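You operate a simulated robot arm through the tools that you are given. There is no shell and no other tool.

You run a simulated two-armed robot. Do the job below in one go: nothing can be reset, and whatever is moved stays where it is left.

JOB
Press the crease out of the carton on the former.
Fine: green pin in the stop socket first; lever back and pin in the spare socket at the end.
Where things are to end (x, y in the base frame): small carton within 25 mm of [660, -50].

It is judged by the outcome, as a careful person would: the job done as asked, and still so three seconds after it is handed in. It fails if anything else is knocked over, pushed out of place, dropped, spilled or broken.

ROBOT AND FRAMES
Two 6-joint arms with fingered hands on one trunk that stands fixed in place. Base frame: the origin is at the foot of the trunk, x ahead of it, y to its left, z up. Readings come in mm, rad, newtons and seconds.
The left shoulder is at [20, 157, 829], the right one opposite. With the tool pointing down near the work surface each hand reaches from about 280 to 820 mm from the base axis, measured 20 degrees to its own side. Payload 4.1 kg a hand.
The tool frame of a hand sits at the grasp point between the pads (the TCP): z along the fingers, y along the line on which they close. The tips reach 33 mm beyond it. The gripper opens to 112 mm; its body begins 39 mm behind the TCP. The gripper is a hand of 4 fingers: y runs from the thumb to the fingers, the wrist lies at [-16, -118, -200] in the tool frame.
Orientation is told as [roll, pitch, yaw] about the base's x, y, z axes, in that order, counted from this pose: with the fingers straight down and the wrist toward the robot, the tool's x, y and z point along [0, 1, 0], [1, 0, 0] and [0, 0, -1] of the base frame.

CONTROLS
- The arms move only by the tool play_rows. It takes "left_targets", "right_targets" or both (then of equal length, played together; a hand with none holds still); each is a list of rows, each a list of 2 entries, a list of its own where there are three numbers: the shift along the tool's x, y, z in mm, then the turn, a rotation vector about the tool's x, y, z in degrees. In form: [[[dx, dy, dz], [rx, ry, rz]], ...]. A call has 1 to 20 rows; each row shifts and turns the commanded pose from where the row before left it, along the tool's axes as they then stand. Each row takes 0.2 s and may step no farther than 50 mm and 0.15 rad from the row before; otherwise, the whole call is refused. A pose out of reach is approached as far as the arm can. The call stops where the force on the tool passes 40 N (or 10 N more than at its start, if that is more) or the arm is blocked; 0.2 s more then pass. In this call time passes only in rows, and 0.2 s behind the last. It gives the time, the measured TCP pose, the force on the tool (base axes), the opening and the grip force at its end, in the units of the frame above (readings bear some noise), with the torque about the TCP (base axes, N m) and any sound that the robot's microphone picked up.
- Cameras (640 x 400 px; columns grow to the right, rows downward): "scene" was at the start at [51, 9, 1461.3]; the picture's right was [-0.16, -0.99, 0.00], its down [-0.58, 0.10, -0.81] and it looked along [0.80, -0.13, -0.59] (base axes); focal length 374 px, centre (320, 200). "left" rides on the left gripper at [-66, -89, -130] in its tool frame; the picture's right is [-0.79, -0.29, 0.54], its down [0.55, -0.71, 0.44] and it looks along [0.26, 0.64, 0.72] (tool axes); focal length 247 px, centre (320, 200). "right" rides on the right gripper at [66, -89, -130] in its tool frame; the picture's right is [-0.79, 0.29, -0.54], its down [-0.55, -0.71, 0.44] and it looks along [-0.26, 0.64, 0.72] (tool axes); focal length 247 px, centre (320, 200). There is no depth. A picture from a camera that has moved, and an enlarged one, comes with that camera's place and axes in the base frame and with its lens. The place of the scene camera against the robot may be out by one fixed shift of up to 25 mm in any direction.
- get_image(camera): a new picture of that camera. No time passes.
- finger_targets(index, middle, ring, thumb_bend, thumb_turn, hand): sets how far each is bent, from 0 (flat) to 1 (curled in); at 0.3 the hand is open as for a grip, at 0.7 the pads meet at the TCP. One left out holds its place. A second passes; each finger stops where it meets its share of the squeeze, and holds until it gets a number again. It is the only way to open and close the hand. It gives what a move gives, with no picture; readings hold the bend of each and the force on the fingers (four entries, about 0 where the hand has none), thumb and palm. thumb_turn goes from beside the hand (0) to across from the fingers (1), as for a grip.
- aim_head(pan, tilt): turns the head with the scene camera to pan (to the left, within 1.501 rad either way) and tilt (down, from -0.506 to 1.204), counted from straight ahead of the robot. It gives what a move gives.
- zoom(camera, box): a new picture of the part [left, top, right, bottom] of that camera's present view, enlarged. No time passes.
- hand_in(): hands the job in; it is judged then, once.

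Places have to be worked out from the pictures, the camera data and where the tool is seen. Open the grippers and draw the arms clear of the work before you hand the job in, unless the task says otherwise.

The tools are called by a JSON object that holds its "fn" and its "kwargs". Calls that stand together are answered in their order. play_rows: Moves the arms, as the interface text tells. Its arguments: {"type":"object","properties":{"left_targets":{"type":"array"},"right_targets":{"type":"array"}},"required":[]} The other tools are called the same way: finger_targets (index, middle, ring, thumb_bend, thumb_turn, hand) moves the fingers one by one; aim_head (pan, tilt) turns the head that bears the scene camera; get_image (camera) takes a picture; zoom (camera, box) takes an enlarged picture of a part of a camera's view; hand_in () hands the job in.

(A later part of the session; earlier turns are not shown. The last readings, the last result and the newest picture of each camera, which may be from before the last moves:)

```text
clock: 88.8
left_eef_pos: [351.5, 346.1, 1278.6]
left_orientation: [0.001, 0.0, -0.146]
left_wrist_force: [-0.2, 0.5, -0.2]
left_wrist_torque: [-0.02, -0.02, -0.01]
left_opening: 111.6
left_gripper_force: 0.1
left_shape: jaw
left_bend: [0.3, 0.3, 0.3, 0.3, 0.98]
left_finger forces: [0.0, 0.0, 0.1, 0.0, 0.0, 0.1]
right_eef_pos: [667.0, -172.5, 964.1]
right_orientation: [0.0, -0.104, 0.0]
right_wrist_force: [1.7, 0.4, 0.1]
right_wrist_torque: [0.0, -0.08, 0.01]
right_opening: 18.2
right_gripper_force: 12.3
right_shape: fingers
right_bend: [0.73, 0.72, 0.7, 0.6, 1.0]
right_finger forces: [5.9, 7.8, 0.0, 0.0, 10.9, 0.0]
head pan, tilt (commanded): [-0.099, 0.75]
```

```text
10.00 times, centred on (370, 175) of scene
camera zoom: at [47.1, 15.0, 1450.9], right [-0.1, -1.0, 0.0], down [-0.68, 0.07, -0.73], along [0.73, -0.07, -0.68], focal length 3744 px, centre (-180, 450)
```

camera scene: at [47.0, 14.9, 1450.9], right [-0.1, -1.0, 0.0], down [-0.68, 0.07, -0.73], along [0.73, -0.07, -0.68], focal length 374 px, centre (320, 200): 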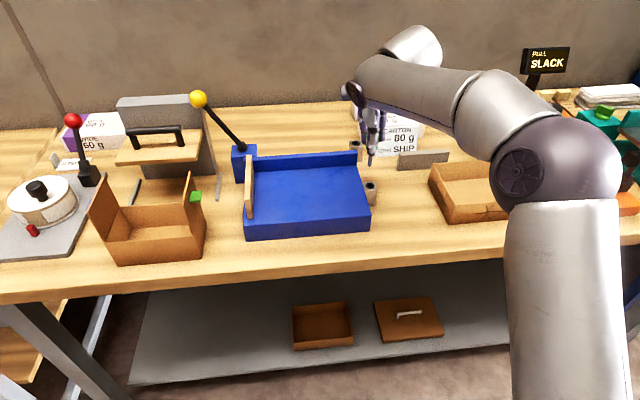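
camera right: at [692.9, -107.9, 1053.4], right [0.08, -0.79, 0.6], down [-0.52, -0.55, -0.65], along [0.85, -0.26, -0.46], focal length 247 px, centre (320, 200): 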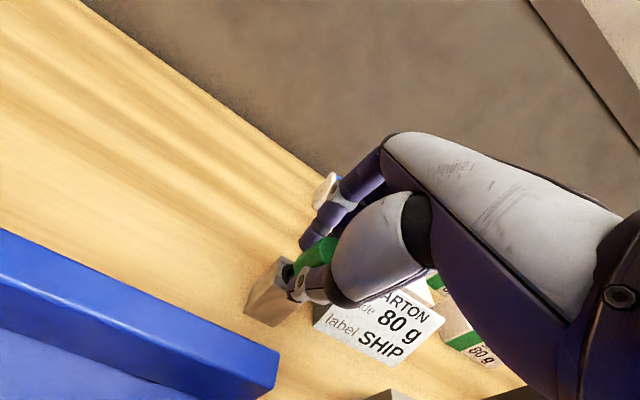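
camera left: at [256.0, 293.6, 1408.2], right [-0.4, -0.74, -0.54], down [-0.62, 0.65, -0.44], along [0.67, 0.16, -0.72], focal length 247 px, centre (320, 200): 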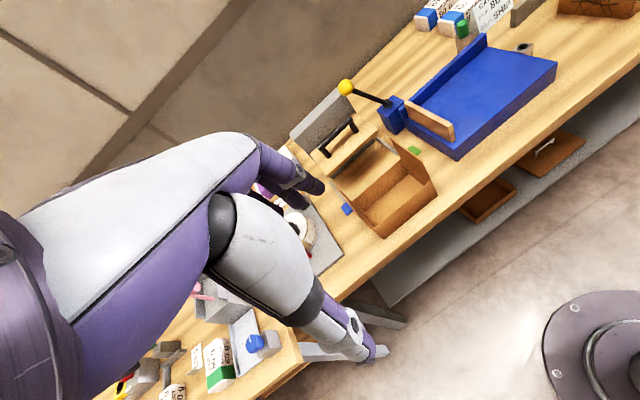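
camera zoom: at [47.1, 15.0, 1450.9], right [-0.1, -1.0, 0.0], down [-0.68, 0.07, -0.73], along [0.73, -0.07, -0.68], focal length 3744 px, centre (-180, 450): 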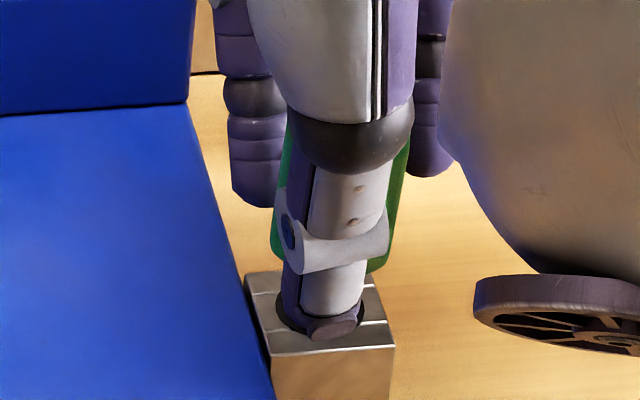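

The head is about 10 mm above the block and the thumb tip is close to the block's top. I lower gently by a few more millimetres, watching the force.

{"fn": "play_rows", "kwargs": {"right_targets": [[[0, -0.2, 2], [0, 0, 0]], [[0, -0.2, 2], [0, 0, 0]]]}}

{"fn": "zoom", "kwargs": {"camera": "left", "box": [495, 20, 555, 60]}}

```text
clock: 89.5
left_eef_pos: [351.9, 346.4, 1278.8]
left_orientation: [0.0, 0.001, -0.146]
left_wrist_force: [-0.7, -0.7, 0.7]
left_wrist_torque: [0.03, 0.02, 0.04]
left_opening: 111.8
left_gripper_force: 0.1
left_shape: jaw
left_bend: [0.3, 0.3, 0.3, 0.3, 0.98]
left_finger forces: [0.0, 0.1, 0.0, 0.0, 0.0, 0.1]
right_eef_pos: [666.0, -172.9, 958.9]
right_orientation: [0.0, -0.105, 0.0]
right_wrist_force: [1.2, -0.9, 0.5]
right_wrist_torque: [0.02, -0.04, 0.02]
right_opening: 17.9
right_gripper_force: 12.4
right_shape: fingers
right_bend: [0.73, 0.72, 0.7, 0.6, 1.0]
right_finger forces: [5.8, 7.4, 0.0, 0.0, 11.4, 0.0]
head pan, tilt (commanded): [-0.099, 0.75]
```

```text
10.00 times, centred on (525, 40) of left
camera zoom: at [256.0, 293.7, 1408.2], right [-0.4, -0.74, -0.54], down [-0.62, 0.65, -0.44], along [0.67, 0.16, -0.72], focal length 2470 px, centre (-1730, 1800)
```

zoom: 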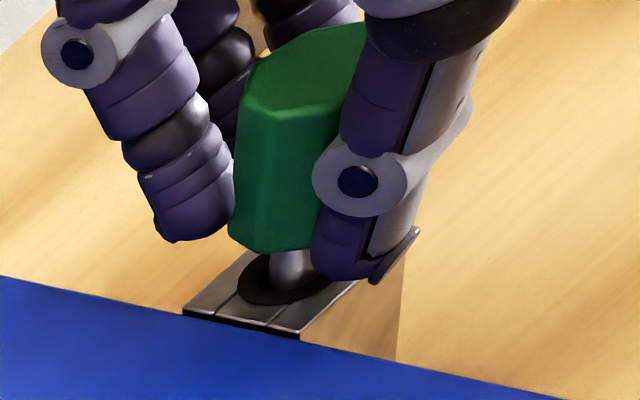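

No contact yet. I continue another 4 mm.

{"fn": "play_rows", "kwargs": {"right_targets": [[[0, -0.2, 2], [0, 0, 0]], [[0, -0.2, 2], [0, 0, 0]]]}}

{"fn": "zoom", "kwargs": {"camera": "left", "box": [495, 20, 555, 60]}}

```text
clock: 90.0
left_eef_pos: [352.0, 348.1, 1278.4]
left_orientation: [0.001, 0.0, -0.146]
left_wrist_force: [0.8, -0.6, 1.1]
left_wrist_torque: [0.03, 0.03, -0.03]
left_opening: 111.8
left_gripper_force: 0.2
left_shape: jaw
left_bend: [0.3, 0.3, 0.3, 0.3, 0.98]
left_finger forces: [0.1, 0.0, 0.1, 0.1, 0.1, 0.1]
right_eef_pos: [666.9, -175.0, 955.1]
right_orientation: [0.0, -0.104, -0.001]
right_wrist_force: [2.2, -0.2, 0.3]
right_wrist_torque: [0.01, -0.13, -0.02]
right_opening: 18.0
right_gripper_force: 12.8
right_shape: fingers
right_bend: [0.73, 0.72, 0.7, 0.6, 1.0]
right_finger forces: [6.0, 7.9, 0.0, 0.0, 10.7, 0.1]
head pan, tilt (commanded): [-0.099, 0.75]
```

```text
10.00 times, centred on (525, 40) of left
camera zoom: at [256.0, 293.7, 1408.2], right [-0.4, -0.74, -0.54], down [-0.62, 0.65, -0.44], along [0.67, 0.16, -0.72], focal length 2470 px, centre (-1730, 1800)
```

zoom: 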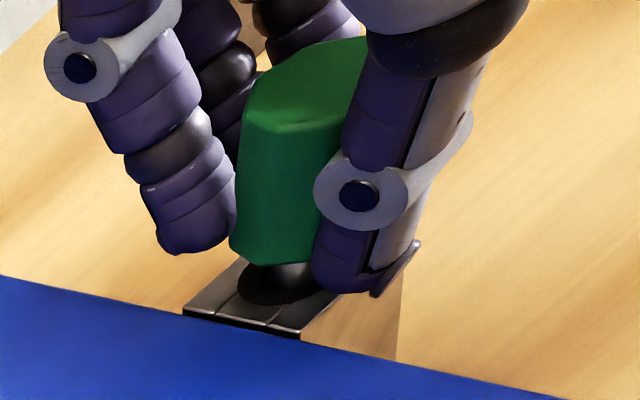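

Nearly seated. I go 3 mm further.

{"fn": "play_rows", "kwargs": {"right_targets": [[[0, -0.15, 1.5], [0, 0, 0]], [[0, -0.15, 1.5], [0, 0, 0]]]}}

{"fn": "zoom", "kwargs": {"camera": "left", "box": [495, 20, 555, 60]}}

```text
clock: 90.7
left_eef_pos: [351.6, 347.1, 1278.2]
left_orientation: [0.0, 0.0, -0.146]
left_wrist_force: [0.1, 0.7, 0.6]
left_wrist_torque: [0.02, 0.0, -0.01]
left_opening: 111.8
left_gripper_force: 0.0
left_shape: jaw
left_bend: [0.3, 0.3, 0.3, 0.3, 0.98]
left_finger forces: [0.1, 0.0, 0.0, 0.1, 0.1, 0.1]
right_eef_pos: [666.3, -174.6, 952.2]
right_orientation: [-0.001, -0.104, 0.0]
right_wrist_force: [2.7, 1.1, -0.8]
right_wrist_torque: [0.03, -0.08, 0.0]
right_opening: 18.0
right_gripper_force: 12.7
right_shape: fingers
right_bend: [0.73, 0.72, 0.7, 0.6, 1.0]
right_finger forces: [6.0, 7.8, 0.0, 0.1, 10.9, 0.0]
head pan, tilt (commanded): [-0.099, 0.75]
```

```text
10.00 times, centred on (525, 40) of left
camera zoom: at [256.0, 293.7, 1408.2], right [-0.4, -0.74, -0.54], down [-0.62, 0.65, -0.44], along [0.67, 0.16, -0.72], focal length 2470 px, centre (-1730, 1800)
```

zoom: 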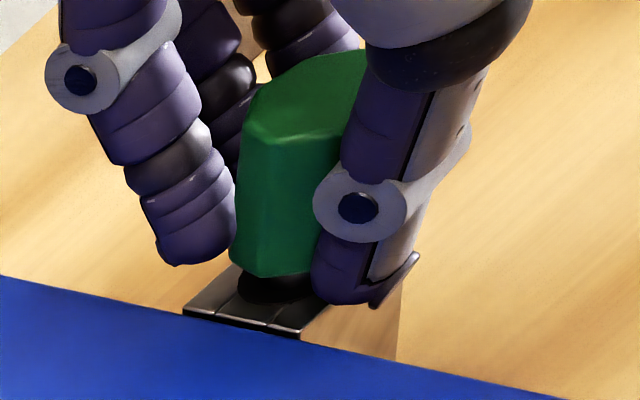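

Gap still a few millimetres. I lower 3 mm more.

{"fn": "play_rows", "kwargs": {"right_targets": [[[0, -0.15, 1.5], [0, 0, 0]], [[0, -0.15, 1.5], [0, 0, 0]]]}}

{"fn": "zoom", "kwargs": {"camera": "left", "box": [495, 20, 555, 60]}}

```text
clock: 91.2
left_eef_pos: [352.9, 346.1, 1278.9]
left_orientation: [0.0, 0.0, -0.146]
left_wrist_force: [0.3, 0.2, -0.2]
left_wrist_torque: [-0.03, -0.04, 0.02]
left_opening: 111.6
left_gripper_force: 0.0
left_shape: jaw
left_bend: [0.3, 0.3, 0.3, 0.3, 0.98]
left_finger forces: [0.1, 0.0, 0.0, 0.0, 0.0, 0.1]
right_eef_pos: [667.5, -174.6, 948.8]
right_orientation: [0.0, -0.105, 0.0]
right_wrist_force: [4.0, 0.1, 1.1]
right_wrist_torque: [-0.02, -0.12, 0.08]
right_opening: 17.7
right_gripper_force: 12.7
right_shape: fingers
right_bend: [0.73, 0.72, 0.7, 0.6, 1.0]
right_finger forces: [6.5, 8.7, 0.0, 0.0, 10.2, 0.0]
head pan, tilt (commanded): [-0.099, 0.75]
```

```text
10.00 times, centred on (525, 40) of left
camera zoom: at [256.1, 293.7, 1408.2], right [-0.4, -0.74, -0.54], down [-0.62, 0.65, -0.44], along [0.67, 0.16, -0.72], focal length 2470 px, centre (-1730, 1800)
```

zoom: 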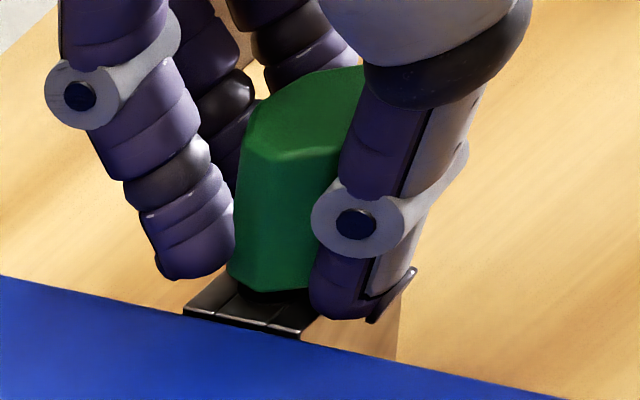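

Almost down; side load is a mild 4 N. I lower 2 mm more to seat.

{"fn": "play_rows", "kwargs": {"right_targets": [[[0, -0.1, 1.2], [0, 0, 0]], [[0, -0.1, 1.2], [0, 0, 0]]]}}

{"fn": "zoom", "kwargs": {"camera": "left", "box": [495, 20, 555, 60]}}

```text
clock: 91.8
left_eef_pos: [351.4, 346.0, 1278.2]
left_orientation: [0.0, 0.0, -0.147]
left_wrist_force: [-0.1, -1.1, -0.1]
left_wrist_torque: [0.02, -0.02, 0.01]
left_opening: 111.8
left_gripper_force: 0.1
left_shape: jaw
left_bend: [0.3, 0.3, 0.3, 0.3, 0.98]
left_finger forces: [0.1, 0.0, 0.0, 0.0, 0.1, 0.1]
right_eef_pos: [667.2, -174.9, 946.2]
right_orientation: [-0.001, -0.105, 0.0]
right_wrist_force: [2.6, -0.2, -0.1]
right_wrist_torque: [0.0, -0.12, 0.04]
right_opening: 17.9
right_gripper_force: 12.4
right_shape: fingers
right_bend: [0.73, 0.72, 0.7, 0.6, 1.0]
right_finger forces: [6.2, 8.3, 0.0, 0.0, 10.7, 0.0]
head pan, tilt (commanded): [-0.099, 0.75]
```

```text
10.00 times, centred on (525, 40) of left
camera zoom: at [256.1, 293.6, 1408.2], right [-0.4, -0.74, -0.54], down [-0.62, 0.65, -0.44], along [0.67, 0.16, -0.72], focal length 2470 px, centre (-1730, 1800)
```

zoom: 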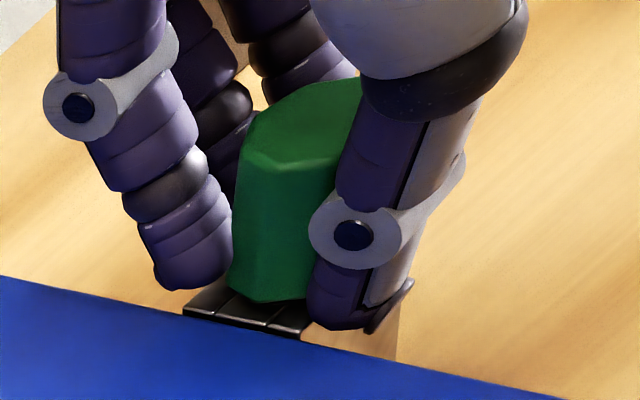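

The head appears seated. I open the hand to release it.

{"fn": "finger_targets", "kwargs": {"hand": "right", "index": 0.45, "middle": 0.45, "ring": 0.45, "thumb_bend": 0.42}}

{"fn": "zoom", "kwargs": {"camera": "left", "box": [495, 20, 555, 60]}}

```text
clock: 92.8
left_eef_pos: [351.6, 345.5, 1278.0]
left_orientation: [-0.002, 0.001, -0.146]
left_wrist_force: [-0.7, -0.5, 0.0]
left_wrist_torque: [-0.01, -0.02, 0.0]
left_opening: 111.5
left_gripper_force: 0.0
left_shape: jaw
left_bend: [0.3, 0.3, 0.3, 0.3, 0.98]
left_finger forces: [0.1, 0.1, 0.0, 0.1, 0.0, 0.1]
right_eef_pos: [666.9, -175.0, 945.9]
right_orientation: [0.0, -0.104, 0.001]
right_wrist_force: [-0.4, -0.1, -0.4]
right_wrist_torque: [0.0, 0.0, -0.01]
right_opening: 75.2
right_gripper_force: 0.1
right_shape: fingers
right_bend: [0.45, 0.45, 0.45, 0.42, 0.99]
right_finger forces: [0.0, 0.1, 0.1, 0.1, 0.1, 0.1]
head pan, tilt (commanded): [-0.099, 0.75]
```

```text
10.00 times, centred on (525, 40) of left
camera zoom: at [256.0, 293.6, 1408.2], right [-0.4, -0.74, -0.54], down [-0.62, 0.65, -0.44], along [0.67, 0.16, -0.72], focal length 2470 px, centre (-1730, 1800)
```

zoom: 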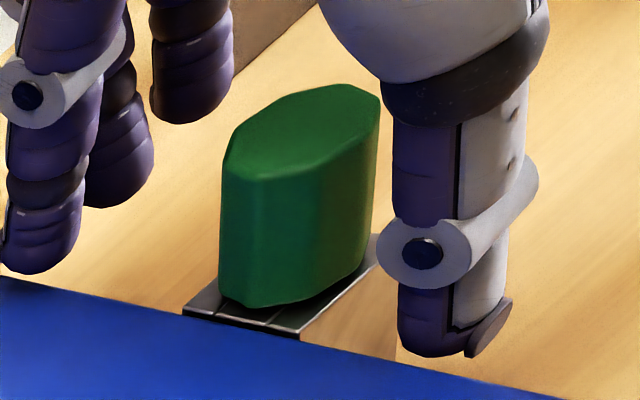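

The pin stands fully seated in the stop socket. I raise the hand straight up, then move it right and level it to view and approach the carton.

{"fn": "play_rows", "kwargs": {"right_targets": [[[0, 3.1, -29.8], [0, 0, 0]], [[0, 3.1, -29.8], [0, 0, 0]], [[0, 3.1, -29.8], [0, 0, 0]], [[0, 3.1, -29.8], [0, 0, 0]], [[0, -20, -10], [3, 0, 0]], [[-20, -20, 0], [3, 0, 0]], [[-20, -25, 0], [0, 0, 0]], [[-25, -25, 0], [0, 0, 0]], [[-30, -25, 0], [0, 0, 0]], [[0, 0, 0], [0, 0, 0]]]}}

{"fn": "get_image", "kwargs": {"camera": "right"}}

{"fn": "get_image", "kwargs": {"camera": "scene"}}

```text
clock: 95.0
left_eef_pos: [351.4, 345.9, 1278.5]
left_orientation: [-0.001, 0.001, -0.149]
left_wrist_force: [-0.3, 0.1, 0.1]
left_wrist_torque: [-0.03, 0.04, 0.01]
left_opening: 112.1
left_gripper_force: 0.1
left_shape: jaw
left_bend: [0.3, 0.3, 0.3, 0.3, 0.98]
left_finger forces: [0.1, 0.0, 0.1, 0.1, 0.0, 0.0]
right_eef_pos: [551.6, -268.2, 1073.4]
right_orientation: [0.001, 0.001, -0.001]
right_wrist_force: [0.2, 0.4, -1.1]
right_wrist_torque: [-0.02, 0.03, -0.01]
right_opening: 75.3
right_gripper_force: 0.0
right_shape: fingers
right_bend: [0.45, 0.45, 0.45, 0.42, 0.99]
right_finger forces: [0.1, 0.0, 0.1, 0.0, 0.0, 0.0]
head pan, tilt (commanded): [-0.099, 0.75]
```

```text
taken
camera right: at [461.5, -201.3, 1204.3], right [0.29, -0.79, 0.54], down [-0.71, -0.55, -0.44], along [0.64, -0.26, -0.72], focal length 247 px, centre (320, 200)
```

right: 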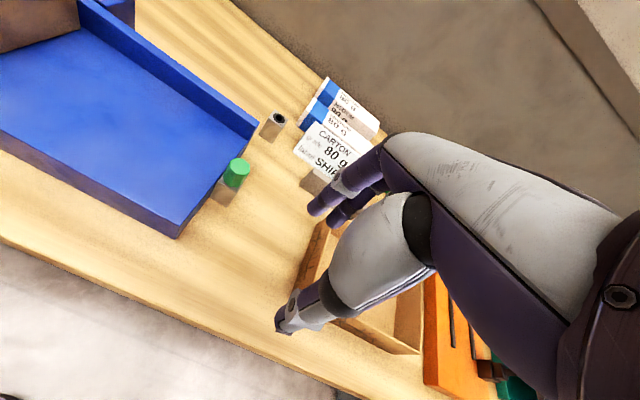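

```text
taken
camera scene: at [47.2, 15.1, 1450.9], right [-0.1, -1.0, 0.0], down [-0.68, 0.07, -0.73], along [0.73, -0.07, -0.68], focal length 374 px, centre (320, 200)
```

scene: 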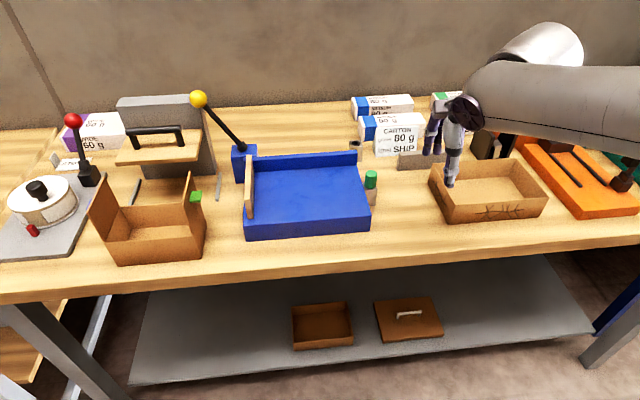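

The pin is visible in its new socket. I zoom on the carton to refine its corners.

{"fn": "zoom", "kwargs": {"camera": "scene", "box": [420, 150, 556, 235]}}

{"fn": "zoom", "kwargs": {"camera": "right", "box": [270, 200, 440, 370]}}

```text
4.71 times, centred on (488, 192) of scene
camera zoom: at [47.2, 15.1, 1450.9], right [-0.1, -1.0, 0.0], down [-0.68, 0.07, -0.73], along [0.73, -0.07, -0.68], focal length 1762 px, centre (-471, 235)
```

zoom: 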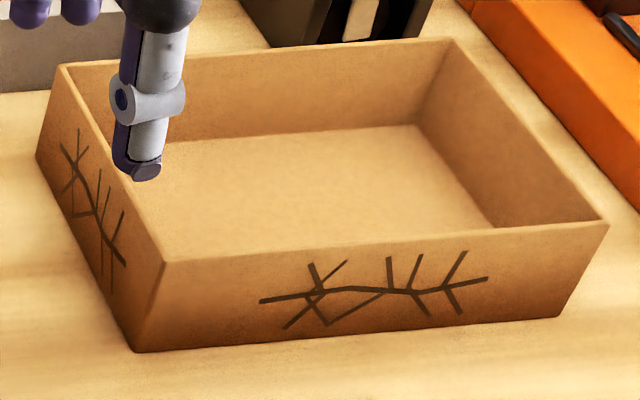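

```text
2.35 times, centred on (355, 285) of right
camera zoom: at [461.5, -201.3, 1204.3], right [0.29, -0.79, 0.54], down [-0.71, -0.55, -0.44], along [0.64, -0.26, -0.72], focal length 581 px, centre (238, 0)
```

zoom: 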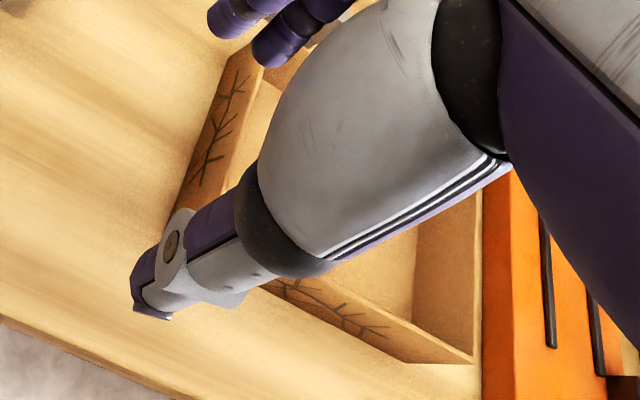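

The carton's corners come out at about (573,-333), (579,-538), (716,-534), (714,-335): centre (645.6,-435), 203×140 mm, turned only 0.02 rad. I move above the middle of its front wall, (578,-436,1000).

{"fn": "play_rows", "kwargs": {"right_targets": [[[-42, 6.6, 18.4], [0, 0, 0]], [[-42, 6.6, 18.4], [0, 0, 0]], [[-42, 6.6, 18.3], [0, 0, 0]], [[-41.8, 6.6, 18.3], [0, 0, 0]], [[0, 0, 0], [0, 0, 0]]]}}

{"fn": "zoom", "kwargs": {"camera": "scene", "box": [420, 130, 580, 235]}}

{"fn": "get_image", "kwargs": {"camera": "right"}}

```text
clock: 96.2
left_eef_pos: [352.6, 346.2, 1278.1]
left_orientation: [0.0, 0.0, -0.147]
left_wrist_force: [0.2, 0.5, 0.4]
left_wrist_torque: [0.01, -0.03, -0.01]
left_opening: 111.9
left_gripper_force: 0.1
left_shape: jaw
left_bend: [0.3, 0.3, 0.3, 0.3, 0.98]
left_finger forces: [0.0, 0.0, 0.0, 0.0, 0.0, 0.0]
right_eef_pos: [578.3, -436.1, 999.1]
right_orientation: [-0.001, -0.001, 0.0]
right_wrist_force: [0.3, 1.3, 0.1]
right_wrist_torque: [-0.03, 0.03, -0.01]
right_opening: 75.3
right_gripper_force: 0.2
right_shape: fingers
right_bend: [0.45, 0.45, 0.45, 0.42, 0.99]
right_finger forces: [0.0, 0.0, 0.0, 0.1, 0.0, 0.0]
head pan, tilt (commanded): [-0.099, 0.75]
```

```text
3.81 times, centred on (500, 182) of scene
camera zoom: at [47.0, 15.1, 1450.9], right [-0.1, -1.0, 0.0], down [-0.68, 0.07, -0.73], along [0.73, -0.07, -0.68], focal length 1426 px, centre (-366, 267)
```

zoom: 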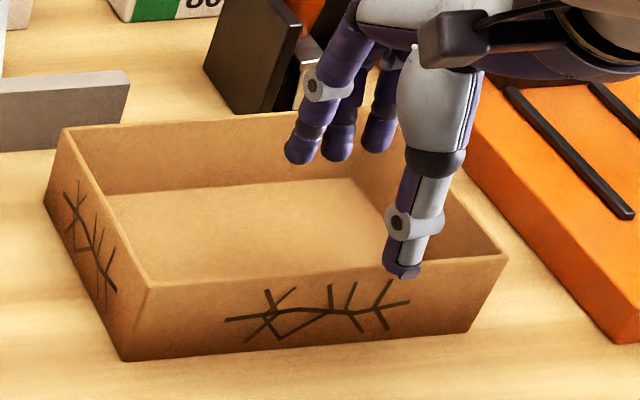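

```text
taken
camera right: at [488.1, -369.6, 1129.1], right [0.29, -0.79, 0.54], down [-0.71, -0.55, -0.44], along [0.64, -0.26, -0.72], focal length 247 px, centre (320, 200)
```

right: 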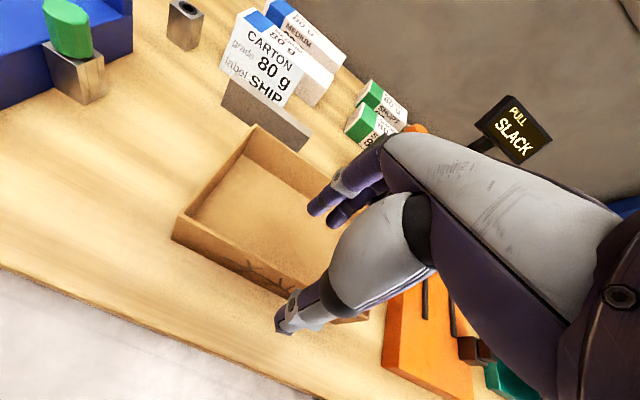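

The hand is over the middle of the front wall, thumb outside. I descend to z≈906.

{"fn": "play_rows", "kwargs": {"right_targets": [[[0, 0, 25], [0, 0, 0]], [[0, 0, 25], [0, 0, 0]], [[0, 0, 23], [0, 0, 0]], [[0, 0, 20], [0, 0, 0]], [[0, 0, 0], [0, 0, 0]]]}}

{"fn": "zoom", "kwargs": {"camera": "scene", "box": [420, 130, 580, 235]}}

{"fn": "zoom", "kwargs": {"camera": "right", "box": [150, 150, 400, 350]}}

```text
clock: 97.5
left_eef_pos: [351.3, 346.9, 1278.3]
left_orientation: [0.0, 0.0, -0.146]
left_wrist_force: [-0.1, 0.1, -0.1]
left_wrist_torque: [-0.02, 0.03, 0.01]
left_opening: 111.8
left_gripper_force: 0.0
left_shape: jaw
left_bend: [0.3, 0.3, 0.3, 0.3, 0.98]
left_finger forces: [0.1, 0.1, 0.1, 0.1, 0.0, 0.1]
right_eef_pos: [578.1, -437.0, 907.0]
right_orientation: [-0.002, 0.0, -0.001]
right_wrist_force: [0.2, -0.6, -0.3]
right_wrist_torque: [0.02, 0.01, 0.01]
right_opening: 75.3
right_gripper_force: 0.0
right_shape: fingers
right_bend: [0.45, 0.45, 0.45, 0.42, 0.99]
right_finger forces: [0.0, 0.1, 0.1, 0.0, 0.1, 0.0]
head pan, tilt (commanded): [-0.099, 0.75]
```

```text
3.81 times, centred on (500, 182) of scene
camera zoom: at [47.0, 15.0, 1450.9], right [-0.1, -1.0, 0.0], down [-0.68, 0.07, -0.73], along [0.73, -0.07, -0.68], focal length 1426 px, centre (-366, 267)
```

zoom: 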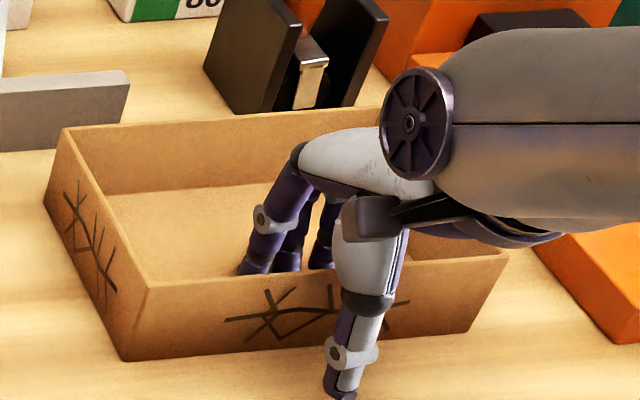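

```text
2.00 times, centred on (275, 250) of right
camera zoom: at [488.2, -370.4, 1037.4], right [0.29, -0.79, 0.54], down [-0.71, -0.55, -0.44], along [0.64, -0.26, -0.72], focal length 494 px, centre (410, 100)
```

zoom: 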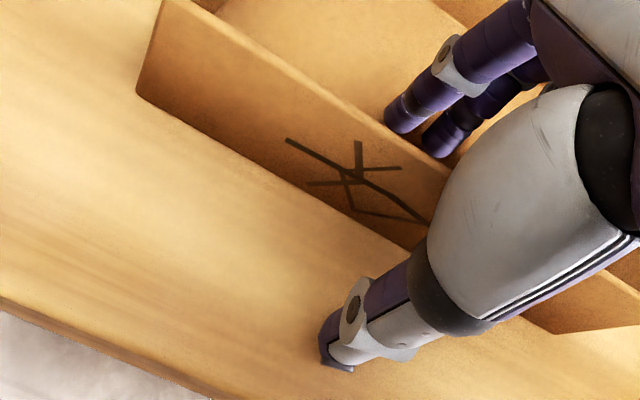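

Thumb outside, fingers inside, no contact. I close the hand firmly on the front wall.

{"fn": "finger_targets", "kwargs": {"hand": "right", "index": 0.8, "middle": 0.8, "ring": 0.8, "thumb_bend": 0.8}}

{"fn": "zoom", "kwargs": {"camera": "scene", "box": [420, 130, 580, 235]}}

```text
clock: 98.5
left_eef_pos: [351.5, 345.8, 1278.9]
left_orientation: [0.0, 0.0, -0.147]
left_wrist_force: [-0.4, 1.2, 0.1]
left_wrist_torque: [0.01, -0.01, 0.01]
left_opening: 111.8
left_gripper_force: 0.1
left_shape: jaw
left_bend: [0.3, 0.3, 0.3, 0.3, 0.98]
left_finger forces: [0.0, 0.0, 0.1, 0.0, 0.0, 0.0]
right_eef_pos: [578.2, -436.8, 907.5]
right_orientation: [0.001, 0.0, 0.001]
right_wrist_force: [0.0, -0.7, 0.1]
right_wrist_torque: [0.02, 0.05, -0.01]
right_opening: 2.8
right_gripper_force: 16.7
right_shape: fingers
right_bend: [0.74, 0.77, 0.8, 0.71, 1.0]
right_finger forces: [10.0, 5.4, 0.8, 0.1, 16.2, 0.0]
head pan, tilt (commanded): [-0.099, 0.75]
```

```text
3.81 times, centred on (500, 182) of scene
camera zoom: at [47.1, 15.0, 1450.9], right [-0.1, -1.0, 0.0], down [-0.68, 0.07, -0.73], along [0.73, -0.07, -0.68], focal length 1426 px, centre (-366, 267)
```

zoom: 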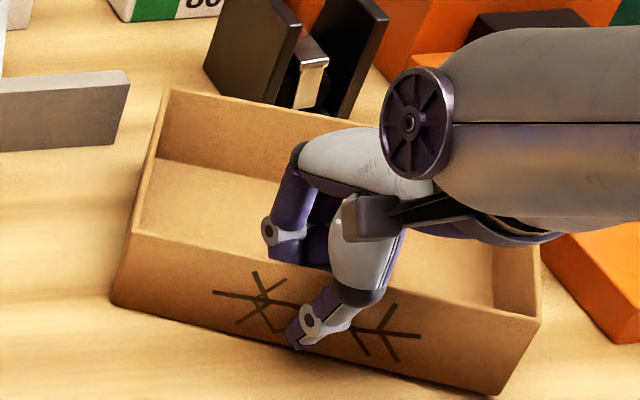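

Closing made the carton turn about 26° because the ring finger pushes outside the thumb's line. I reopen, keep the ring finger open, and will re-grip with the hand turned square to the wall. First I open.

{"fn": "finger_targets", "kwargs": {"hand": "right", "index": 0.45, "middle": 0.45, "ring": 0.4, "thumb_bend": 0.42}}

{"fn": "zoom", "kwargs": {"camera": "scene", "box": [420, 130, 580, 235]}}

{"fn": "zoom", "kwargs": {"camera": "right", "box": [150, 150, 400, 350]}}

```text
clock: 99.5
left_eef_pos: [353.2, 346.4, 1278.6]
left_orientation: [0.0, 0.0, -0.147]
left_wrist_force: [-0.1, -0.1, 0.7]
left_wrist_torque: [-0.01, 0.02, 0.01]
left_opening: 111.9
left_gripper_force: 0.0
left_shape: jaw
left_bend: [0.3, 0.3, 0.3, 0.3, 0.98]
left_finger forces: [0.0, 0.1, 0.0, 0.1, 0.1, 0.0]
right_eef_pos: [578.3, -436.8, 908.3]
right_orientation: [0.0, 0.0, 0.001]
right_wrist_force: [0.1, -0.8, -0.6]
right_wrist_torque: [-0.02, 0.01, 0.01]
right_opening: 75.2
right_gripper_force: 0.2
right_shape: fingers
right_bend: [0.45, 0.45, 0.4, 0.42, 0.99]
right_finger forces: [0.0, 0.0, 0.1, 0.1, 0.0, 0.1]
head pan, tilt (commanded): [-0.099, 0.75]
```

```text
3.81 times, centred on (500, 182) of scene
camera zoom: at [47.1, 15.0, 1450.9], right [-0.1, -1.0, 0.0], down [-0.68, 0.07, -0.73], along [0.73, -0.07, -0.68], focal length 1426 px, centre (-366, 267)
```

zoom: 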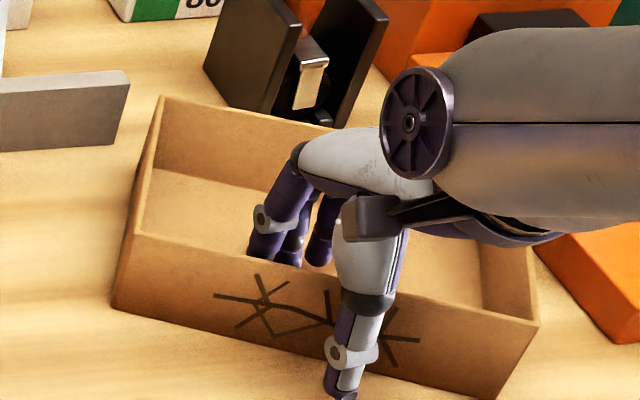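

```text
2.00 times, centred on (275, 250) of right
camera zoom: at [488.2, -370.5, 1037.6], right [0.29, -0.79, 0.54], down [-0.71, -0.55, -0.44], along [0.64, -0.26, -0.72], focal length 494 px, centre (410, 100)
```

zoom: 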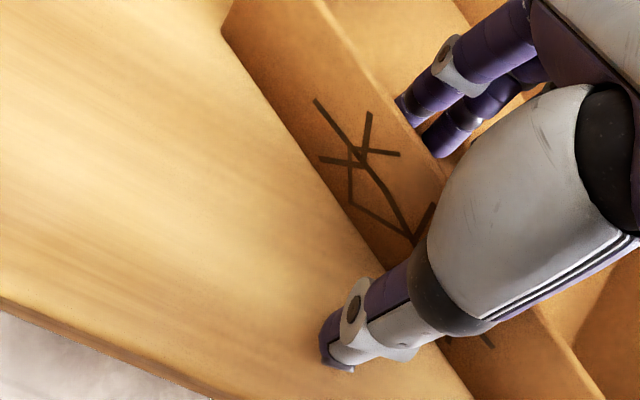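

The carton rests turned about -25°. I yaw the hand -25° about the TCP so that the pads face the wall squarely.

{"fn": "play_rows", "kwargs": {"right_targets": [[[0, 0, 0], [0, 0, 8.4]], [[0, 0, 0], [0, 0, 8.4]], [[0, 0, 0], [0, 0, 8.2]], [[0, 0, 0], [0, 0, 0]]]}}

{"fn": "zoom", "kwargs": {"camera": "scene", "box": [420, 130, 580, 235]}}

{"fn": "zoom", "kwargs": {"camera": "right", "box": [150, 150, 400, 350]}}

```text
clock: 100.5
left_eef_pos: [352.4, 346.5, 1279.0]
left_orientation: [0.0, 0.0, -0.145]
left_wrist_force: [0.3, 1.0, 0.0]
left_wrist_torque: [-0.01, 0.01, 0.0]
left_opening: 111.8
left_gripper_force: 0.0
left_shape: jaw
left_bend: [0.3, 0.3, 0.3, 0.3, 0.98]
left_finger forces: [0.0, 0.0, 0.0, 0.0, 0.0, 0.0]
right_eef_pos: [577.3, -436.5, 906.9]
right_orientation: [-0.001, 0.0, -0.436]
right_wrist_force: [1.0, -0.5, 0.6]
right_wrist_torque: [0.02, 0.0, -0.03]
right_opening: 75.2
right_gripper_force: 0.2
right_shape: fingers
right_bend: [0.45, 0.45, 0.4, 0.42, 0.99]
right_finger forces: [0.0, 0.1, 0.1, 0.0, 0.0, 0.0]
head pan, tilt (commanded): [-0.099, 0.75]
```

```text
3.81 times, centred on (500, 182) of scene
camera zoom: at [47.0, 14.9, 1450.9], right [-0.1, -1.0, 0.0], down [-0.68, 0.07, -0.73], along [0.73, -0.07, -0.68], focal length 1426 px, centre (-366, 267)
```

zoom: 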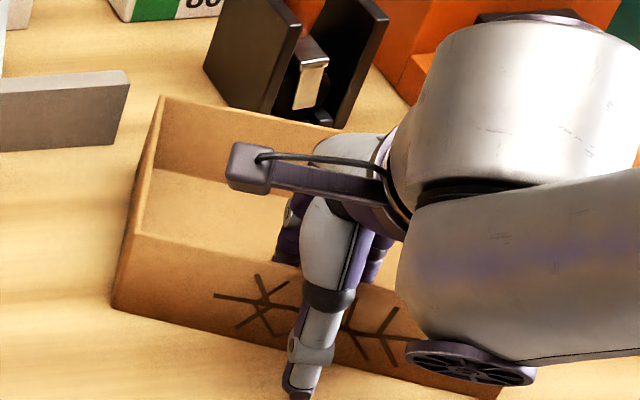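

```text
2.00 times, centred on (275, 250) of right
camera zoom: at [524.1, -337.8, 1037.0], right [-0.08, -0.84, 0.54], down [-0.88, -0.2, -0.44], along [0.47, -0.51, -0.72], focal length 494 px, centre (410, 100)
```

zoom: 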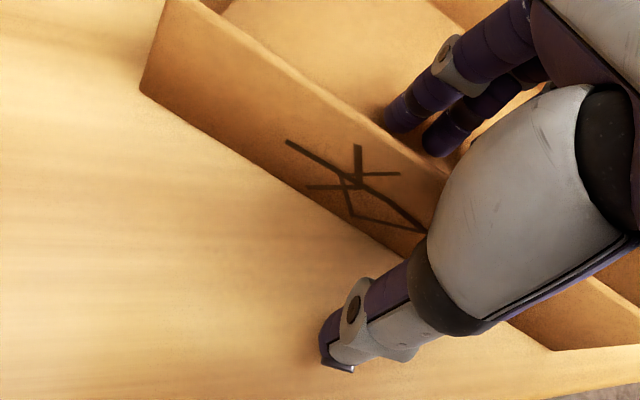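

Well aligned. I close thumb, index and middle only.

{"fn": "finger_targets", "kwargs": {"hand": "right", "index": 0.78, "middle": 0.78, "ring": 0.4, "thumb_bend": 0.78}}

{"fn": "zoom", "kwargs": {"camera": "scene", "box": [420, 130, 580, 235]}}

{"fn": "zoom", "kwargs": {"camera": "right", "box": [150, 150, 400, 350]}}

```text
clock: 101.5
left_eef_pos: [351.9, 348.1, 1279.0]
left_orientation: [0.0, -0.001, -0.145]
left_wrist_force: [0.0, -0.5, 0.3]
left_wrist_torque: [0.02, -0.03, -0.04]
left_opening: 111.8
left_gripper_force: 0.0
left_shape: jaw
left_bend: [0.3, 0.3, 0.3, 0.3, 0.98]
left_finger forces: [0.0, 0.1, 0.1, 0.1, 0.0, 0.0]
right_eef_pos: [577.7, -436.2, 906.8]
right_orientation: [-0.001, -0.001, -0.437]
right_wrist_force: [0.4, 0.1, 0.4]
right_wrist_torque: [0.05, 0.0, -0.03]
right_opening: 2.0
right_gripper_force: 14.1
right_shape: fingers
right_bend: [0.74, 0.74, 0.4, 0.69, 1.0]
right_finger forces: [8.4, 6.3, 0.1, 0.0, 14.5, 0.0]
head pan, tilt (commanded): [-0.099, 0.75]
```

```text
3.81 times, centred on (500, 182) of scene
camera zoom: at [47.1, 15.0, 1450.9], right [-0.1, -1.0, 0.0], down [-0.68, 0.07, -0.73], along [0.73, -0.07, -0.68], focal length 1426 px, centre (-366, 267)
```

zoom: 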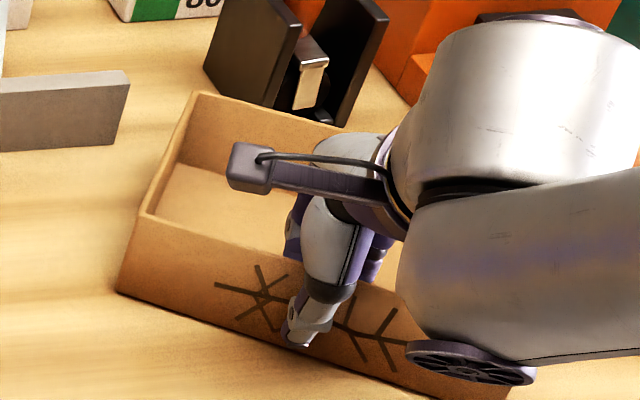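

```text
2.00 times, centred on (275, 250) of right
camera zoom: at [524.1, -338.0, 1037.1], right [-0.08, -0.84, 0.54], down [-0.88, -0.2, -0.44], along [0.47, -0.51, -0.72], focal length 494 px, centre (410, 100)
```

zoom: 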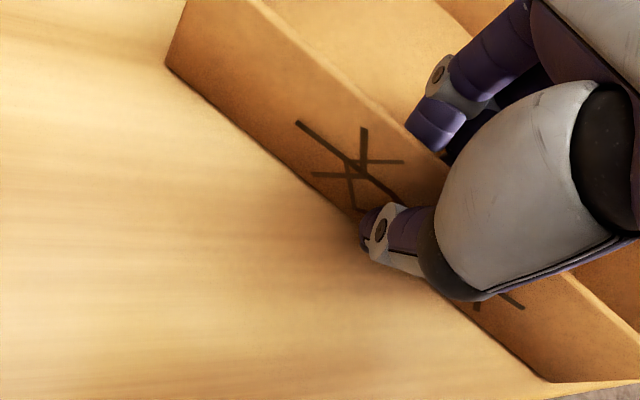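

A good grip (8.4 + 6.3 against 14.5 N), carton now about -31°. I lift 12 mm and check how it hangs.

{"fn": "play_rows", "kwargs": {"right_targets": [[[0, 0, -4], [0, 0, 0]], [[0, 0, -4], [0, 0, 0]], [[0, 0, -4], [0, 0, 0]], [[0, 0, 0], [0, 0, 0]]]}}

{"fn": "zoom", "kwargs": {"camera": "scene", "box": [420, 130, 580, 235]}}

{"fn": "zoom", "kwargs": {"camera": "left", "box": [520, 0, 640, 75]}}

```text
clock: 102.5
left_eef_pos: [351.4, 346.1, 1279.1]
left_orientation: [-0.001, 0.0, -0.147]
left_wrist_force: [1.0, 0.3, -0.3]
left_wrist_torque: [0.01, 0.01, -0.01]
left_opening: 111.7
left_gripper_force: 0.1
left_shape: jaw
left_bend: [0.3, 0.3, 0.3, 0.3, 0.98]
left_finger forces: [0.0, 0.1, 0.0, 0.1, 0.0, 0.0]
right_eef_pos: [579.2, -436.9, 918.5]
right_orientation: [-0.001, 0.0, -0.435]
right_wrist_force: [1.4, 0.7, -0.8]
right_wrist_torque: [0.05, 0.07, 0.02]
right_opening: 2.2
right_gripper_force: 14.6
right_shape: fingers
right_bend: [0.74, 0.74, 0.4, 0.69, 1.0]
right_finger forces: [8.2, 6.4, 0.1, 0.0, 14.6, 0.1]
head pan, tilt (commanded): [-0.099, 0.75]
```

```text
3.81 times, centred on (500, 182) of scene
camera zoom: at [47.1, 14.9, 1450.9], right [-0.1, -1.0, 0.0], down [-0.68, 0.07, -0.73], along [0.73, -0.07, -0.68], focal length 1426 px, centre (-366, 267)
```

zoom: 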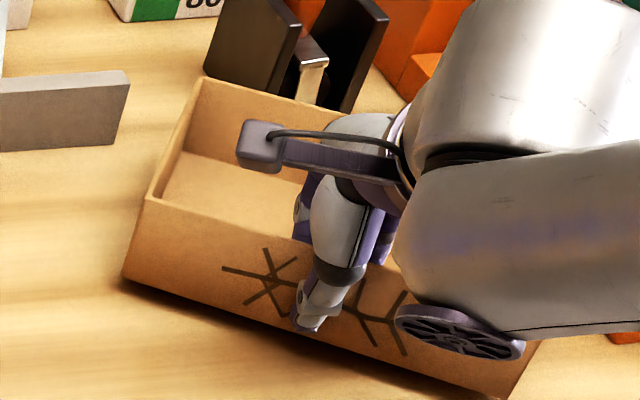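

```text
5.33 times, centred on (580, 38) of left
camera zoom: at [256.0, 293.6, 1408.2], right [-0.4, -0.74, -0.54], down [-0.62, 0.65, -0.44], along [0.67, 0.16, -0.72], focal length 1317 px, centre (-1067, 1067)
```

zoom: 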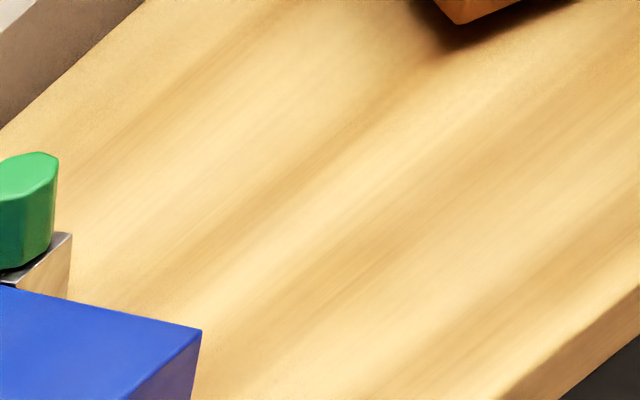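

It lifts level and is very light (under 1 N). I raise it to z≈1030 and carry it left by 160 mm, then check.

{"fn": "play_rows", "kwargs": {"right_targets": [[[0, 0, -20], [0, 0, 0]], [[0, 0, -25], [0, 0, 0]], [[0, 0, -25], [0, 0, 0]], [[0, 0, -25], [0, 0, 0]], [[0, 0, -17], [0, 0, 0]], [[25, -9.4, 0], [0, 0, 0]], [[37.5, -14.1, 0], [0, 0, 0]], [[37.5, -14.1, 0], [0, 0, 0]], [[37.5, -14.1, 0], [0, 0, 0]], [[12.5, -4.7, 0], [0, 0, 0]], [[0, 0, 0], [0, 0, 0]]]}}

{"fn": "get_image", "kwargs": {"camera": "scene"}}

{"fn": "get_image", "kwargs": {"camera": "right"}}

```text
clock: 104.8
left_eef_pos: [351.7, 346.1, 1277.7]
left_orientation: [-0.001, 0.0, -0.148]
left_wrist_force: [1.1, -0.1, -0.3]
left_wrist_torque: [0.02, 0.01, -0.02]
left_opening: 112.0
left_gripper_force: 0.1
left_shape: jaw
left_bend: [0.3, 0.3, 0.3, 0.3, 0.98]
left_finger forces: [0.0, 0.1, 0.0, 0.1, 0.1, 0.1]
right_eef_pos: [590.4, -276.9, 1031.6]
right_orientation: [0.001, 0.001, -0.436]
right_wrist_force: [0.1, 0.4, -1.4]
right_wrist_torque: [0.01, 0.05, 0.0]
right_opening: 1.8
right_gripper_force: 14.5
right_shape: fingers
right_bend: [0.74, 0.75, 0.4, 0.7, 1.0]
right_finger forces: [8.3, 6.5, 0.0, 0.0, 14.8, 0.0]
head pan, tilt (commanded): [-0.099, 0.75]
```

```text
taken
camera scene: at [47.1, 14.9, 1450.9], right [-0.1, -1.0, 0.0], down [-0.68, 0.07, -0.73], along [0.73, -0.07, -0.68], focal length 374 px, centre (320, 200)
```

scene: 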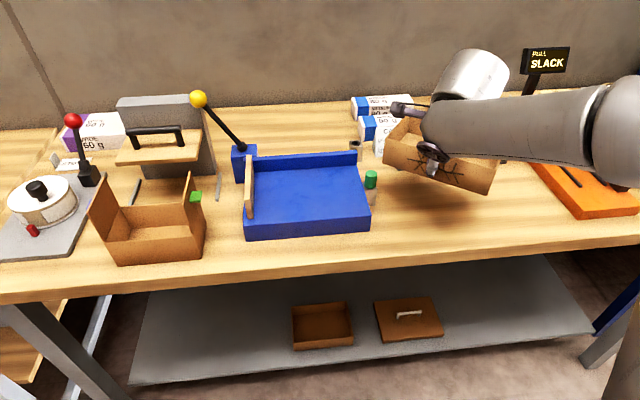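

```text
taken
camera right: at [536.7, -178.1, 1161.0], right [-0.08, -0.84, 0.54], down [-0.88, -0.2, -0.44], along [0.47, -0.51, -0.72], focal length 247 px, centre (320, 200)
```

right: 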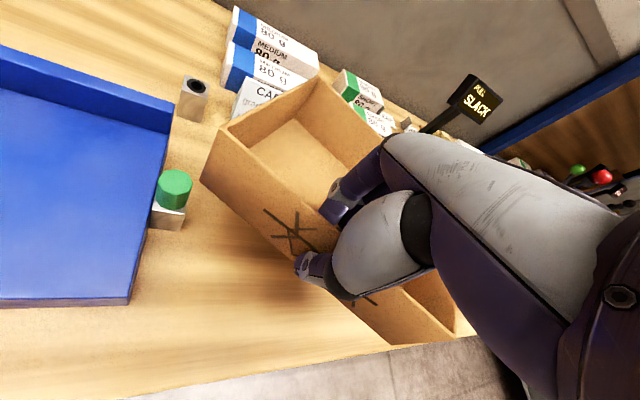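

The carton is carried securely. I rotate the hand +31.5° here so the carton comes square with the bed.

{"fn": "play_rows", "kwargs": {"right_targets": [[[0, 0, 0], [0, 0, -7.9]], [[0, 0, 0], [0, 0, -7.9]], [[0, 0, 0], [0, 0, -7.9]], [[0, 0, 0], [0, 0, -7.8]], [[0, 0, 0], [0, 0, 0]]]}}

{"fn": "zoom", "kwargs": {"camera": "scene", "box": [330, 100, 510, 230]}}

{"fn": "get_image", "kwargs": {"camera": "right"}}

```text
clock: 106.0
left_eef_pos: [351.6, 346.0, 1278.9]
left_orientation: [0.0, 0.001, -0.147]
left_wrist_force: [-0.6, -0.4, -0.6]
left_wrist_torque: [0.0, -0.05, 0.02]
left_opening: 111.8
left_gripper_force: 0.0
left_shape: jaw
left_bend: [0.3, 0.3, 0.3, 0.3, 0.98]
left_finger forces: [0.0, 0.0, 0.1, 0.0, 0.0, 0.0]
right_eef_pos: [589.8, -276.4, 1031.1]
right_orientation: [0.001, 0.001, 0.113]
right_wrist_force: [0.7, 0.1, -1.2]
right_wrist_torque: [0.0, 0.06, -0.01]
right_opening: 2.0
right_gripper_force: 14.9
right_shape: fingers
right_bend: [0.74, 0.75, 0.4, 0.7, 1.0]
right_finger forces: [8.3, 6.4, 0.0, 0.0, 14.7, 0.0]
head pan, tilt (commanded): [-0.099, 0.75]
```

```text
3.08 times, centred on (420, 165) of scene
camera zoom: at [47.1, 15.0, 1450.9], right [-0.1, -1.0, 0.0], down [-0.68, 0.07, -0.73], along [0.73, -0.07, -0.68], focal length 1152 px, centre (12, 308)
```

zoom: 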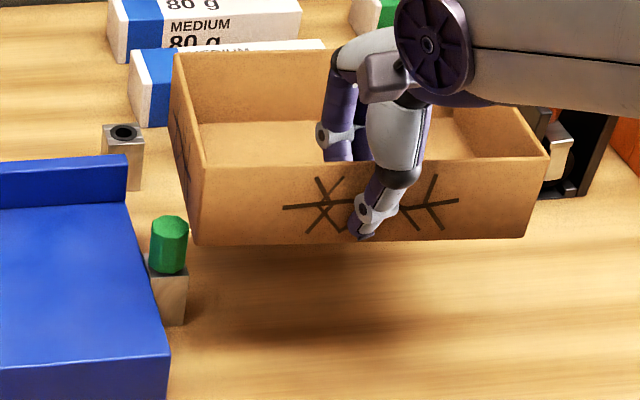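

```text
taken
camera right: at [493.2, -220.3, 1160.9], right [0.37, -0.75, 0.54], down [-0.64, -0.63, -0.44], along [0.67, -0.18, -0.72], focal length 247 px, centre (320, 200)
```

right: 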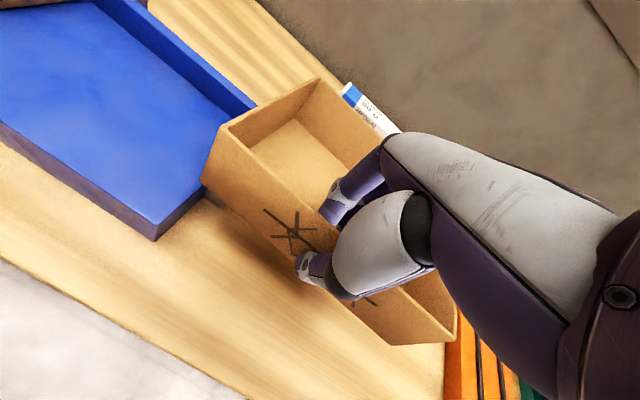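

The carton hangs nearly level with a yaw of about -3°. I trim the hand by those few degrees and carry the carton over the bed to TCP ≈ (594,-49.5) at the same height.

{"fn": "play_rows", "kwargs": {"right_targets": [[[0, 0, 0], [-2.5, 0, -3.2]], [[30, 5.7, 0], [0, 0, 0]], [[44.6, 8.5, 0], [0, 0, 0]], [[44.6, 8.5, 0], [0, 0, 0]], [[44.6, 8.5, 0], [0, 0, 0]], [[44.6, 8.4, 0], [0, 0, 0]], [[14.6, 2.7, 0], [0, 0, 0]], [[0, 0, 0], [0, 0, 0]]]}}

{"fn": "get_image", "kwargs": {"camera": "scene"}}

{"fn": "zoom", "kwargs": {"camera": "left", "box": [380, 20, 580, 170]}}

{"fn": "get_image", "kwargs": {"camera": "right"}}

```text
clock: 107.8
left_eef_pos: [351.9, 345.8, 1278.9]
left_orientation: [-0.001, -0.001, -0.147]
left_wrist_force: [-0.4, 0.0, 0.2]
left_wrist_torque: [0.01, -0.01, -0.04]
left_opening: 111.9
left_gripper_force: 0.1
left_shape: jaw
left_bend: [0.3, 0.3, 0.3, 0.3, 0.98]
left_finger forces: [0.0, 0.0, 0.0, 0.0, 0.1, 0.0]
right_eef_pos: [594.7, -50.2, 1029.9]
right_orientation: [-0.002, -0.044, 0.169]
right_wrist_force: [-0.8, -0.7, -0.9]
right_wrist_torque: [0.04, 0.1, 0.01]
right_opening: 1.9
right_gripper_force: 15.0
right_shape: fingers
right_bend: [0.75, 0.75, 0.4, 0.7, 1.0]
right_finger forces: [8.5, 6.5, 0.1, 0.0, 14.9, 0.1]
head pan, tilt (commanded): [-0.099, 0.75]
```

```text
taken
camera scene: at [47.1, 14.9, 1450.9], right [-0.1, -1.0, 0.0], down [-0.68, 0.07, -0.73], along [0.73, -0.07, -0.68], focal length 374 px, centre (320, 200)
```

scene: 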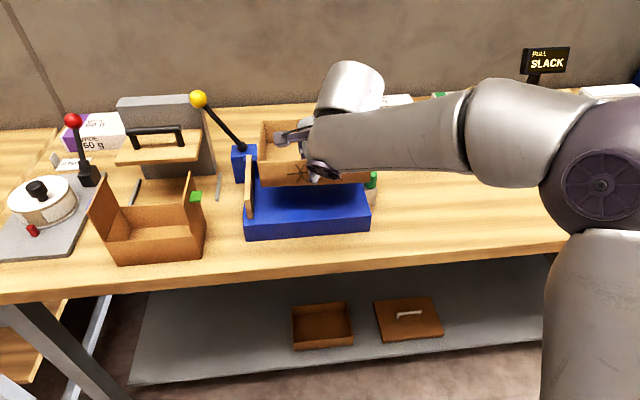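

```text
2.67 times, centred on (480, 95) of left
camera zoom: at [256.0, 293.6, 1408.3], right [-0.4, -0.74, -0.54], down [-0.62, 0.65, -0.44], along [0.67, 0.16, -0.72], focal length 659 px, centre (-107, 480)
```

zoom: 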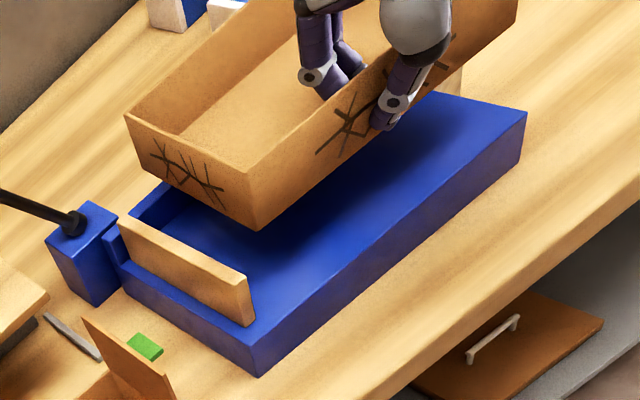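

```text
taken
camera right: at [488.3, 0.3, 1156.3], right [0.39, -0.74, 0.55], down [-0.59, -0.66, -0.47], along [0.71, -0.14, -0.69], focal length 247 px, centre (320, 200)
```

right: 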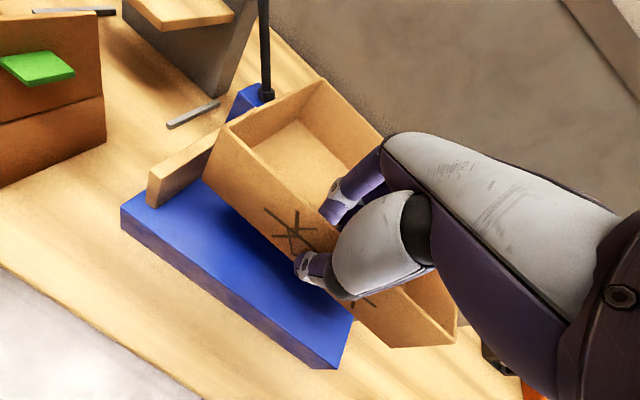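

The carton hovers over the bed, parallel to it. I zoom in to measure its corners before lowering.

{"fn": "zoom", "kwargs": {"camera": "scene", "box": [235, 105, 395, 245]}}

{"fn": "zoom", "kwargs": {"camera": "left", "box": [400, 40, 480, 120]}}

```text
2.86 times, centred on (315, 175) of scene
camera zoom: at [47.1, 14.9, 1450.9], right [-0.1, -1.0, 0.0], down [-0.68, 0.07, -0.73], along [0.73, -0.07, -0.68], focal length 1070 px, centre (334, 271)
```

zoom: 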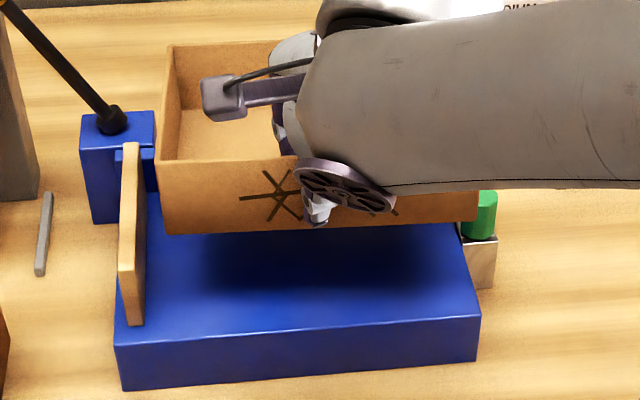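

```text
5.00 times, centred on (440, 80) of left
camera zoom: at [256.0, 293.6, 1408.3], right [-0.4, -0.74, -0.54], down [-0.62, 0.65, -0.44], along [0.67, 0.16, -0.72], focal length 1235 px, centre (-280, 800)
```

zoom: 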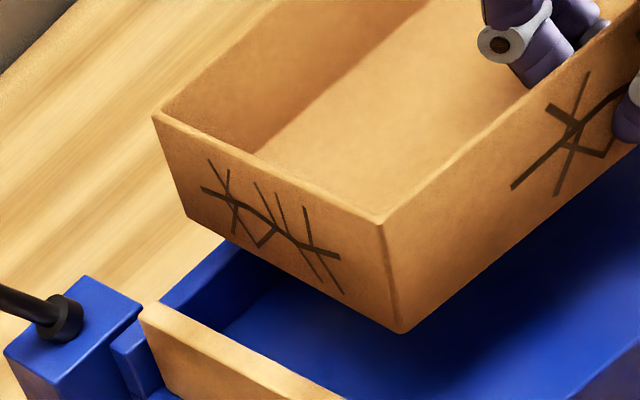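

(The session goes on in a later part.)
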